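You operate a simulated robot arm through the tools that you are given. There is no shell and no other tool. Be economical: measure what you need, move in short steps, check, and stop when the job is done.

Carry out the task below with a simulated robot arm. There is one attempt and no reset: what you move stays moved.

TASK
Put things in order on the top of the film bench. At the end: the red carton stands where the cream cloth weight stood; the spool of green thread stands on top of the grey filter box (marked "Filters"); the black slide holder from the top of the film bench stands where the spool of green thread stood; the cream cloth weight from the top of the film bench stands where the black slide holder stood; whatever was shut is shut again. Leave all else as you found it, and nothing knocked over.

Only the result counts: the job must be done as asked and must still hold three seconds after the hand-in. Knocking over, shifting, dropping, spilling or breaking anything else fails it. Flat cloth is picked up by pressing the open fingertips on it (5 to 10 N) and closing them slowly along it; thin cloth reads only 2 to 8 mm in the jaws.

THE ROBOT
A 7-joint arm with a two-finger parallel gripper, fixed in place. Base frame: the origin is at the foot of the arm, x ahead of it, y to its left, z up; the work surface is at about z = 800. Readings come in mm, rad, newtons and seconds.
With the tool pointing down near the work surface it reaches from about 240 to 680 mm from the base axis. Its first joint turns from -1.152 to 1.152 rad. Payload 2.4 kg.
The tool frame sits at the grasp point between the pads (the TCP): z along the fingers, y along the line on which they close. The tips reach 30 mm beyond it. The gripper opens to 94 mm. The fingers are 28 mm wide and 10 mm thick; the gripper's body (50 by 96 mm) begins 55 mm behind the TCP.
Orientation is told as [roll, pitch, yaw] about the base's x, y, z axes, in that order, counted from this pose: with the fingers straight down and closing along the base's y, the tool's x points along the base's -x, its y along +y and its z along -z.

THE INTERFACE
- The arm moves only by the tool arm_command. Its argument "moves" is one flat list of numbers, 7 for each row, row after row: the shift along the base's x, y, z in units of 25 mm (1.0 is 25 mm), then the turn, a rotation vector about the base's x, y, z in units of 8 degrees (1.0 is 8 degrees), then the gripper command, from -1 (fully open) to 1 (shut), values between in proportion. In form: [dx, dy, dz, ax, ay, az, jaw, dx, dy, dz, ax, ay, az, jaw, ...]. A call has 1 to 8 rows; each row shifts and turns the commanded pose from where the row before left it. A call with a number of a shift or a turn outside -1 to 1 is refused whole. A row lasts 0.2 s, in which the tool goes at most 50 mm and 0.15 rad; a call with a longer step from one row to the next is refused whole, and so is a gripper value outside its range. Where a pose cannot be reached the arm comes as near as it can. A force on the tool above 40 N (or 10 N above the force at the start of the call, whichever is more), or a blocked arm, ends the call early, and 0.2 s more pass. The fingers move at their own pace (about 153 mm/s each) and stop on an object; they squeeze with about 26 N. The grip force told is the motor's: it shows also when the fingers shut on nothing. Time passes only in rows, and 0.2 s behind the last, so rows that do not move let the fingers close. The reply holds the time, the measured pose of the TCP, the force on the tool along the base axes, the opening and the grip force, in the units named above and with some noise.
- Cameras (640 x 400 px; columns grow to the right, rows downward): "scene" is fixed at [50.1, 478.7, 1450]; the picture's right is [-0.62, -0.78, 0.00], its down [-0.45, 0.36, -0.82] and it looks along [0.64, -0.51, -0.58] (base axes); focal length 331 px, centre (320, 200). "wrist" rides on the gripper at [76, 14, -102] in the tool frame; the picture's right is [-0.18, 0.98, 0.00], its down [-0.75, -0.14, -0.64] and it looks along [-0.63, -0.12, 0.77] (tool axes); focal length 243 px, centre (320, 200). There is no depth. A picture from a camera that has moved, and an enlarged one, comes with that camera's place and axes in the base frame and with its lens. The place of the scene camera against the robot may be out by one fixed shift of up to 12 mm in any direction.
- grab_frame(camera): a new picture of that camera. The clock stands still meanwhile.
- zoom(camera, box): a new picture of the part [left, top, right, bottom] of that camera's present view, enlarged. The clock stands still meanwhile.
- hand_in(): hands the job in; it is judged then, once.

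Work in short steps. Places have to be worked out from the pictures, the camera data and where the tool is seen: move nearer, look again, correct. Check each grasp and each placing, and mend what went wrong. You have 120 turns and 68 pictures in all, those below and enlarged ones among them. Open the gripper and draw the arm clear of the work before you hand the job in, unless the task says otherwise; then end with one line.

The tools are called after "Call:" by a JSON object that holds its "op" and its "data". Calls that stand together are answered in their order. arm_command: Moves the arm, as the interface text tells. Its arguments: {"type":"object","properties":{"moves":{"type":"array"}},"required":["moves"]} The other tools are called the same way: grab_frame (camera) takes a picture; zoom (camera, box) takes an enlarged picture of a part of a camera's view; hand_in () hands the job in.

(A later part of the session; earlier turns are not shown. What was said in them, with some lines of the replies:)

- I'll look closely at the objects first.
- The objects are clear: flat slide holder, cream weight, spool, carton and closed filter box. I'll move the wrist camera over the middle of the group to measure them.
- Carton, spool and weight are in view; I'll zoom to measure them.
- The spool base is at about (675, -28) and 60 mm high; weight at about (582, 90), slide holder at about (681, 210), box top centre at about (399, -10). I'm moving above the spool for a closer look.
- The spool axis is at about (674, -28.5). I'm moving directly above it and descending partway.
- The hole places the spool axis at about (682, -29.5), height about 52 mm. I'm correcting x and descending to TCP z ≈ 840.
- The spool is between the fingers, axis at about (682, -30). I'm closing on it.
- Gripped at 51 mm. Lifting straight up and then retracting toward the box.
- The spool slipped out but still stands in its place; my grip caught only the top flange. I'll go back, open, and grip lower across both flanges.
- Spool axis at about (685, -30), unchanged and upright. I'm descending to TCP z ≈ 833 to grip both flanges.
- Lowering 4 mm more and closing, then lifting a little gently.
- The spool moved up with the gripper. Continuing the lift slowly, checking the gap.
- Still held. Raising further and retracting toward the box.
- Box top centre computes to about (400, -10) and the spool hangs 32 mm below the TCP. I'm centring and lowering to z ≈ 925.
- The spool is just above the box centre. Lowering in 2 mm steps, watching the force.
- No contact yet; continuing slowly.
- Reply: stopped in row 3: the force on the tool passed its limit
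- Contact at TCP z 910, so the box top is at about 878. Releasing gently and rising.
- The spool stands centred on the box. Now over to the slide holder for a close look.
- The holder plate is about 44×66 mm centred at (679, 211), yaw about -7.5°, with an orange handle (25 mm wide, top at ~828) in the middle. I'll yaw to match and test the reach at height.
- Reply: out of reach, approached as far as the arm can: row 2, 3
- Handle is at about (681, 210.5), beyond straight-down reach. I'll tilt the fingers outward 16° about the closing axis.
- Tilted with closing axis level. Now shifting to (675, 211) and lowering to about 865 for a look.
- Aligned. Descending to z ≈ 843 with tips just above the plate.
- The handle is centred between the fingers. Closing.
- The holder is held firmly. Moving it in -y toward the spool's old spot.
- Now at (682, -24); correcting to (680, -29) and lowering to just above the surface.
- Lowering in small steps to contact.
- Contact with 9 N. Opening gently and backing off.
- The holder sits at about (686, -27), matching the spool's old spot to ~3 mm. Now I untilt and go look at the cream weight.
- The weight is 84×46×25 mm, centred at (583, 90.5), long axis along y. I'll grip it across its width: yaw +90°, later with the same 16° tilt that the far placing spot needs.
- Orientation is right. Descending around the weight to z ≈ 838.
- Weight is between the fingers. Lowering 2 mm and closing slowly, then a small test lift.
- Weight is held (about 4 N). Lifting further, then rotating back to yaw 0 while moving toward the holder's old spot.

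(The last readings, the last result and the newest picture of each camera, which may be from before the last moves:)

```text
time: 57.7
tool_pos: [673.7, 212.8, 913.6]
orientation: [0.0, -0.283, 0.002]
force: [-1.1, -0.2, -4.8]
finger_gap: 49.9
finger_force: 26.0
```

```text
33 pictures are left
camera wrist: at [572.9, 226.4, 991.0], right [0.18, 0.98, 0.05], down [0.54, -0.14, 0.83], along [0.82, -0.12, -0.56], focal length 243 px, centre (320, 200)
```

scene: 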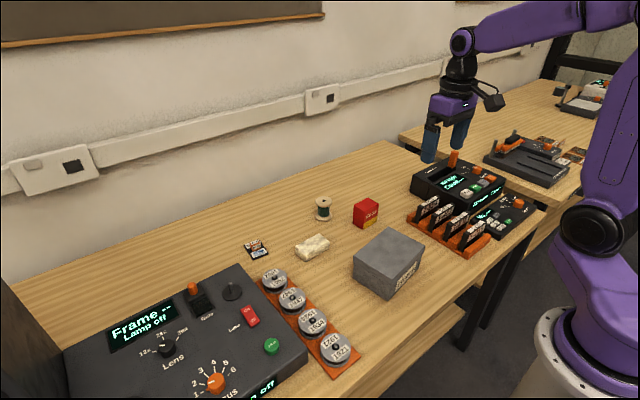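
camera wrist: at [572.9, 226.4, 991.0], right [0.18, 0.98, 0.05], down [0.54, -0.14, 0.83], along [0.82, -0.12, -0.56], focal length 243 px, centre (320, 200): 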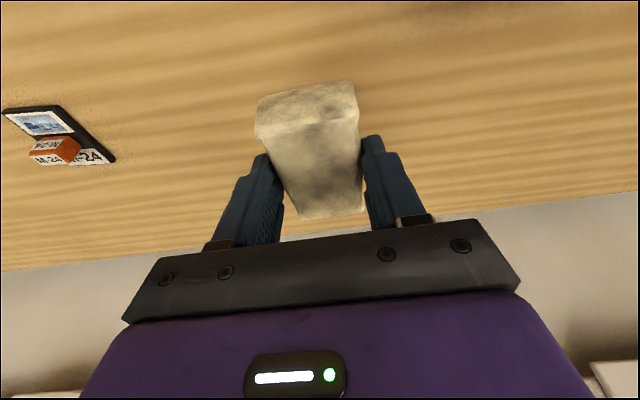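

At yaw 0 over the spot. Lowering to about 845, then gently to contact.

Call:
{"op": "arm_command", "data": {"moves": [-0.02, -0.06, -0.4, 0, 0, 0, 1, 0, 0, -0.6, 0, 0, 0, 1, 0, 0, -0.6, 0, 0, 0, 1, 0, 0, -0.6, 0, 0, 0, 1, 0, 0, -0.5, 0, 0, 0, 1, 0, 0, 0, 0, 0, 0, 1]}}

Call:
{"op": "arm_command", "data": {"moves": [0, 0, -0.1, 0, 0, 0, 1, 0, 0, -0.08, 0, 0, 0, 1, 0, 0, -0.06, 0, 0, 0, 1, 0, 0, 0, 0, 0, 0, 1]}}

```text
time: 59.1
tool_pos: [672.1, 212.7, 845.5]
orientation: [-0.001, -0.283, 0.002]
force: [-0.1, 0.5, -4.6]
finger_gap: 49.9
finger_force: 26.3
```

```text
time: 60.1
tool_pos: [673.0, 211.4, 839.5]
orientation: [-0.002, -0.281, 0.0]
force: [0.1, -0.6, -3.3]
finger_gap: 49.8
finger_force: 26.1
```

No contact yet; two more millimetres.

Call:
{"op": "arm_command", "data": {"moves": [0, 0, -0.05, 0, 0, 0, 1, 0, 0, -0.05, 0, 0, 0, 1, 0, 0, 0, 0, 0, 0, 1]}}

```text
time: 60.9
tool_pos: [672.8, 210.8, 838.0]
orientation: [0.001, -0.282, 0.001]
force: [0.0, -0.3, -4.6]
finger_gap: 49.9
finger_force: 25.7
```

Call:
{"op": "arm_command", "data": {"moves": [0, 0, -0.06, 0, 0, 0, 1, 0, 0, -0.05, 0, 0, 0, 1, 0, 0, 0, 0, 0, 0, 1]}}

Call:
{"op": "grab_frame", "data": {"camera": "wrist"}}

```text
time: 61.7
tool_pos: [674.5, 211.0, 837.0]
orientation: [0.0, -0.286, 0.003]
force: [-8.4, -1.1, 17.7]
finger_gap: 49.8
finger_force: 26.3
```

```text
32 pictures are left
camera wrist: at [572.7, 225.3, 914.6], right [0.18, 0.98, 0.05], down [0.54, -0.14, 0.83], along [0.82, -0.12, -0.56], focal length 243 px, centre (320, 200)
```

wrist: 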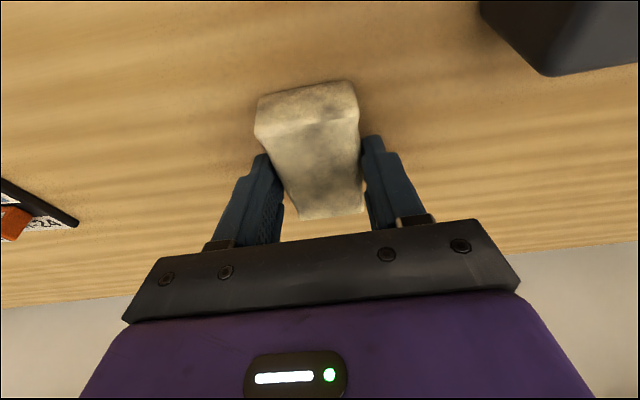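

Contact (18 N). Releasing slowly, then withdrawing along the tool axis.

Call:
{"op": "arm_command", "data": {"moves": [0, 0, 0.03, 0, 0, 0, -0.15, 0, 0, 0, 0, 0, 0, -0.5, 0, 0, 0, 0, 0, 0, -1, -0.1, 0, 0.4, 0, 0, 0, -1, -0.2, 0, 0.8, 0, 0, 0, -1, -0.3, 0, 1, 0, 0, 0, -1, -0.3, 0, 1, 0, 0, 0, -1, 0, 0, 0, 0, 0, 0, -1]}}

Call:
{"op": "grab_frame", "data": {"camera": "wrist"}}

```text
time: 63.5
tool_pos: [650.6, 210.5, 915.5]
orientation: [-0.001, -0.283, 0.002]
force: [0.0, 0.4, 0.1]
finger_gap: 93.9
finger_force: 0.1
```

```text
31 pictures are left
camera wrist: at [550.0, 224.9, 992.2], right [0.18, 0.98, 0.05], down [0.54, -0.14, 0.83], along [0.82, -0.12, -0.56], focal length 243 px, centre (320, 200)
```

wrist: 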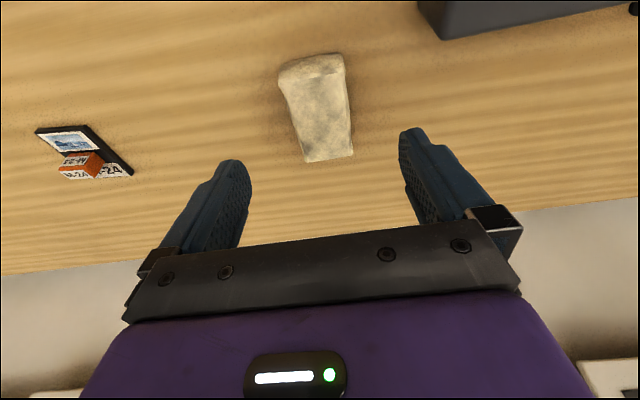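

Weight lies flat at about (683, 211). Now the carton: 43×57×69 mm, axis-aligned, centre about (580, -109.5). Untilting and moving above it.

Call:
{"op": "arm_command", "data": {"moves": [-0.3, 0, 1, 0, 0, 0, -1, -0.3, -0.8, 0.8, 0, 1, 0, -1, -0.3, -0.9, 0, 0, 1, 0, -1, -0.3, -0.95, 0, 0, 0, 0, -1, -0.3, -0.95, 0, 0, 0, 0, -1, -0.3, -0.95, 0, 0, 0, 0, -1, -0.3, -0.95, 0, 0, 0, 0, -1, -0.3, -0.95, 0, 0, 0, 0, -1]}}

Call:
{"op": "arm_command", "data": {"moves": [-0.2, -0.95, 0, 0, 0, 0, -1, -0.2, -0.95, 0, 0, 0, 0, -1, 0, -0.95, 0, 0, 0, 0, -1, 0, -0.95, 0, 0, 0, 0, -1, 0, -0.95, 0, 0, 0, 0, -1, 0, -0.95, 0, 0, 0, 0, -1, 0, -0.6, 0, 0, 0, 0, -1, 0, 0, 0, 0, 0, 0, -1]}}

Call:
{"op": "grab_frame", "data": {"camera": "wrist"}}

```text
time: 65.3
tool_pos: [591.2, 48.6, 961.5]
orientation: [0.0, -0.004, 0.001]
force: [-0.2, -0.5, 0.5]
finger_gap: 94.0
finger_force: 0.0
```

```text
time: 67.1
tool_pos: [580.1, -107.6, 961.5]
orientation: [-0.001, -0.002, 0.003]
force: [0.4, -0.3, -0.3]
finger_gap: 94.3
finger_force: 0.2
```

```text
30 pictures are left
camera wrist: at [505.0, -93.6, 1063.0], right [0.18, 0.98, 0.0], down [0.75, -0.14, 0.64], along [0.63, -0.12, -0.76], focal length 243 px, centre (320, 200)
```

wrist: 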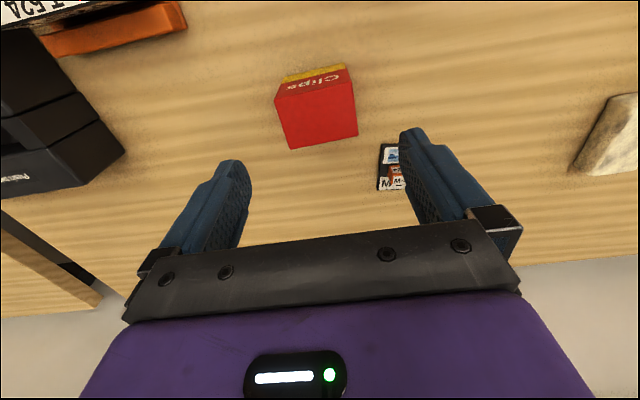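

Confirmed carton centre at about (579, -108.7). Descending to z ≈ 838.

Call:
{"op": "arm_command", "data": {"moves": [-0.02, -0.04, -0.8, 0, 0, 0, -1, 0, 0, -0.9, 0, 0, 0, -1, 0, 0, -0.9, 0, 0, 0, -1, 0, 0, -0.9, 0, 0, 0, -1, 0, 0, -0.9, 0, 0, 0, -1, 0, 0, -0.5, 0, 0, 0, -1, 0, 0, 0, 0, 0, 0, -1]}}

Call:
{"op": "arm_command", "data": {"moves": [0, 0, 0, 0, 0, 0, -0.35, 0, 0, 0, 0, 0, 0, 0, 0, 0, 0, 0, 0, 0, 1, 0, 0, 0, 0, 0, 0, 1]}}

Call:
{"op": "arm_command", "data": {"moves": [0, 0, 0.15, 0, 0, 0, 1, 0, 0, 0.2, 0, 0, 0, 1, 0, 0, 0.3, 0, 0, 0, 1, 0, 0, 0.3, 0, 0, 0, 1, 0, 0, 0, 0, 0, 0, 1]}}

Call:
{"op": "grab_frame", "data": {"camera": "wrist"}}

```text
time: 68.7
tool_pos: [580.2, -107.7, 838.9]
orientation: [-0.001, -0.006, 0.0]
force: [0.2, 0.3, -0.5]
finger_gap: 94.0
finger_force: 0.0
```

```text
time: 69.7
tool_pos: [580.2, -108.1, 838.2]
orientation: [-0.001, -0.004, 0.001]
force: [0.5, 0.0, 0.4]
finger_gap: 66.2
finger_force: 25.7
```

```text
time: 70.9
tool_pos: [578.9, -110.3, 862.4]
orientation: [0.0, -0.003, -0.002]
force: [0.0, -0.5, -1.2]
finger_gap: 65.7
finger_force: 26.0
```

```text
29 pictures are left
camera wrist: at [504.1, -95.6, 964.4], right [0.18, 0.98, 0.0], down [0.75, -0.14, 0.64], along [0.63, -0.12, -0.76], focal length 243 px, centre (320, 200)
```

wrist: 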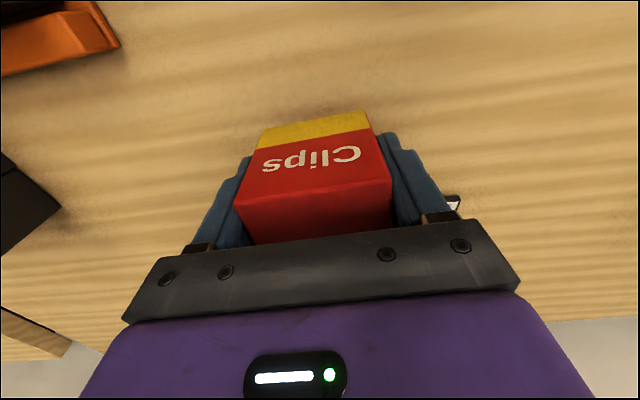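

Carton is held squarely (66 mm). Lifting a bit more and moving it +y to the weight's old place (583, 90.5).

Call:
{"op": "arm_command", "data": {"moves": [0, 0.2, 0.6, 0, 0, 0, 1, 0, 0.6, 0.5, 0, 0, 0, 1, 0, 0.8, 0, 0, 0, 0, 1, 0, 0.8, 0, 0, 0, 0, 1, 0, 0.8, 0, 0, 0, 0, 1, 0.1, 0.8, 0, 0, 0, 0, 1, 0, 0.8, 0, 0, 0, 0, 1, 0, 0.8, 0, 0, 0, 0, 1]}}

Call:
{"op": "arm_command", "data": {"moves": [0, 0.8, 0, 0, 0, 0, 1, 0, 0.8, 0, 0, 0, 0, 1, 0, 0.6, 0, 0, 0, 0, 1, 0, 0.2, 0, 0, 0, 0, 1, 0, 0, 0, 0, 0, 0, 1]}}

```text
time: 72.7
tool_pos: [583.2, 29.8, 891.0]
orientation: [-0.001, -0.003, 0.002]
force: [0.4, 0.2, -0.2]
finger_gap: 65.9
finger_force: 25.5
```

```text
time: 73.9
tool_pos: [582.8, 89.3, 890.5]
orientation: [0.0, -0.003, 0.002]
force: [-0.8, -0.1, -1.0]
finger_gap: 65.8
finger_force: 26.1
```

At (583, 89); lowering to just above the surface, then gently to contact near z 838.

Call:
{"op": "arm_command", "data": {"moves": [0, 0.03, -0.4, 0, 0, 0, 1, 0, 0, -0.6, 0, 0, 0, 1, 0, 0, -0.6, 0, 0, 0, 1, 0, 0, -0.3, 0, 0, 0, 1, 0, 0, 0, 0, 0, 0, 1]}}

Call:
{"op": "arm_command", "data": {"moves": [0, 0, -0.08, 0, 0, 0, 1, 0, 0, -0.06, 0, 0, 0, 1, 0, 0, -0.06, 0, 0, 0, 1, 0, 0, 0, 0, 0, 0, 1]}}

```text
time: 75.1
tool_pos: [583.4, 92.0, 843.8]
orientation: [0.001, -0.003, 0.001]
force: [-1.1, -0.5, -0.6]
finger_gap: 65.6
finger_force: 25.8
```

```text
time: 76.1
tool_pos: [583.7, 90.4, 837.4]
orientation: [0.001, -0.004, 0.003]
force: [-2.7, 0.0, 7.3]
finger_gap: 65.9
finger_force: 25.8
```

Contact at 7 N. Releasing and rising.

Call:
{"op": "arm_command", "data": {"moves": [0, 0, 0, 0, 0, 0, -0.5, 0, 0, 0, 0, 0, 0, -0.8, 0, 0, 0, 0, 0, 0, -1, 0, 0, 0.5, 0, 0, 0, -1, 0, 0, 1, 0, 0, 0, -1, 0, 0, 1, 0, 0, 0, -1, 0, 0, 1, 0, 0, 0, -1, 0, 0, 1, 0, 0, 0, -1]}}

Call:
{"op": "arm_command", "data": {"moves": [-0.5, -0.5, 1, 0, 0, 0, -1, -0.8, -0.8, 1, 0, 0, 0, -1, -0.8, -0.8, 1, 0, 0, 0, -1, -0.8, -0.8, 1, 0, 0, 0, -1, -0.8, -0.8, 0.5, 0, 0, 0, -1, -0.8, -0.8, 0.5, 0, 0, 0, -1, -0.8, -0.8, 0, 0, 0, 0, -1, 0, 0, 0, 0, 0, 0, -1]}}

Call:
{"op": "grab_frame", "data": {"camera": "scene"}}

Call:
{"op": "zoom", "data": {"camera": "scene", "box": [230, 170, 470, 320]}}

Call:
{"op": "grab_frame", "data": {"camera": "wrist"}}

```text
time: 77.9
tool_pos: [582.9, 91.7, 952.8]
orientation: [-0.001, -0.004, 0.0]
force: [-0.2, -0.6, -0.5]
finger_gap: 94.0
finger_force: 0.1
```

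```text
time: 79.7
tool_pos: [449.7, -39.5, 1076.1]
orientation: [0.0, -0.006, 0.002]
force: [-0.3, -0.8, -0.6]
finger_gap: 93.6
finger_force: 0.1
```

```text
28 pictures are left
```

scene: 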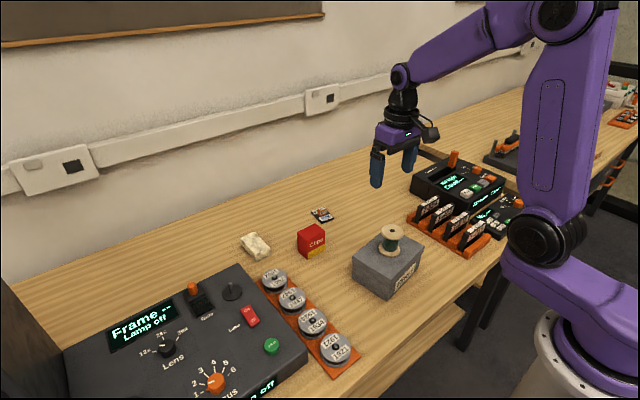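

```text
2.67 times, centred on (350, 245) of scene
camera zoom: at [50.1, 478.7, 1450.0], right [-0.62, -0.78, 0.0], down [-0.45, 0.36, -0.82], along [0.64, -0.51, -0.58], focal length 882 px, centre (240, 80)
```

zoom: 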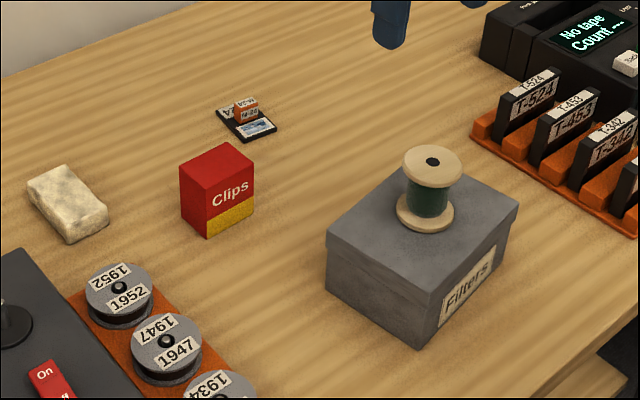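

```text
26 pictures are left
camera wrist: at [374.0, -25.2, 1178.2], right [0.18, 0.98, 0.0], down [0.75, -0.14, 0.64], along [0.63, -0.12, -0.76], focal length 243 px, centre (320, 200)
```

wrist: 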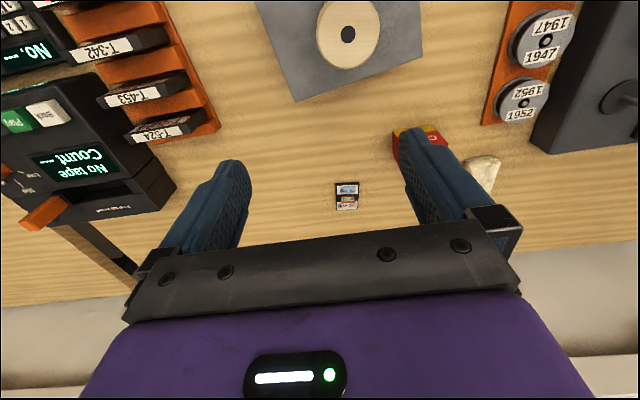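

Everything looks right; one identical zoom to the first lets me check that the filter box has not shifted.

Call:
{"op": "zoom", "data": {"camera": "scene", "box": [230, 180, 430, 305]}}

```text
3.20 times, centred on (330, 242) of scene
camera zoom: at [50.1, 478.7, 1450.0], right [-0.62, -0.78, 0.0], down [-0.45, 0.36, -0.82], along [0.64, -0.51, -0.58], focal length 1059 px, centre (288, 64)
```

zoom: 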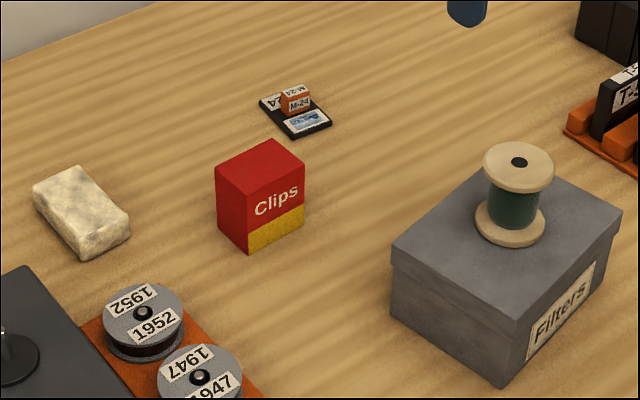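

The layout matches the task: carton, holder and weight are in their new places, the spool is on the box, and nothing has been knocked over. The filter box is within about 2–3 mm of where it was. The arm is clear and the gripper open, so I'm handing in.

Call:
{"op": "hand_in", "data": {}}

```text
The job is handed in.
```

I handed the job in with all four items in their new places and upright; the filter box moved about 2–3 mm when I set the spool on it, and I left it there rather than risk nudging it.
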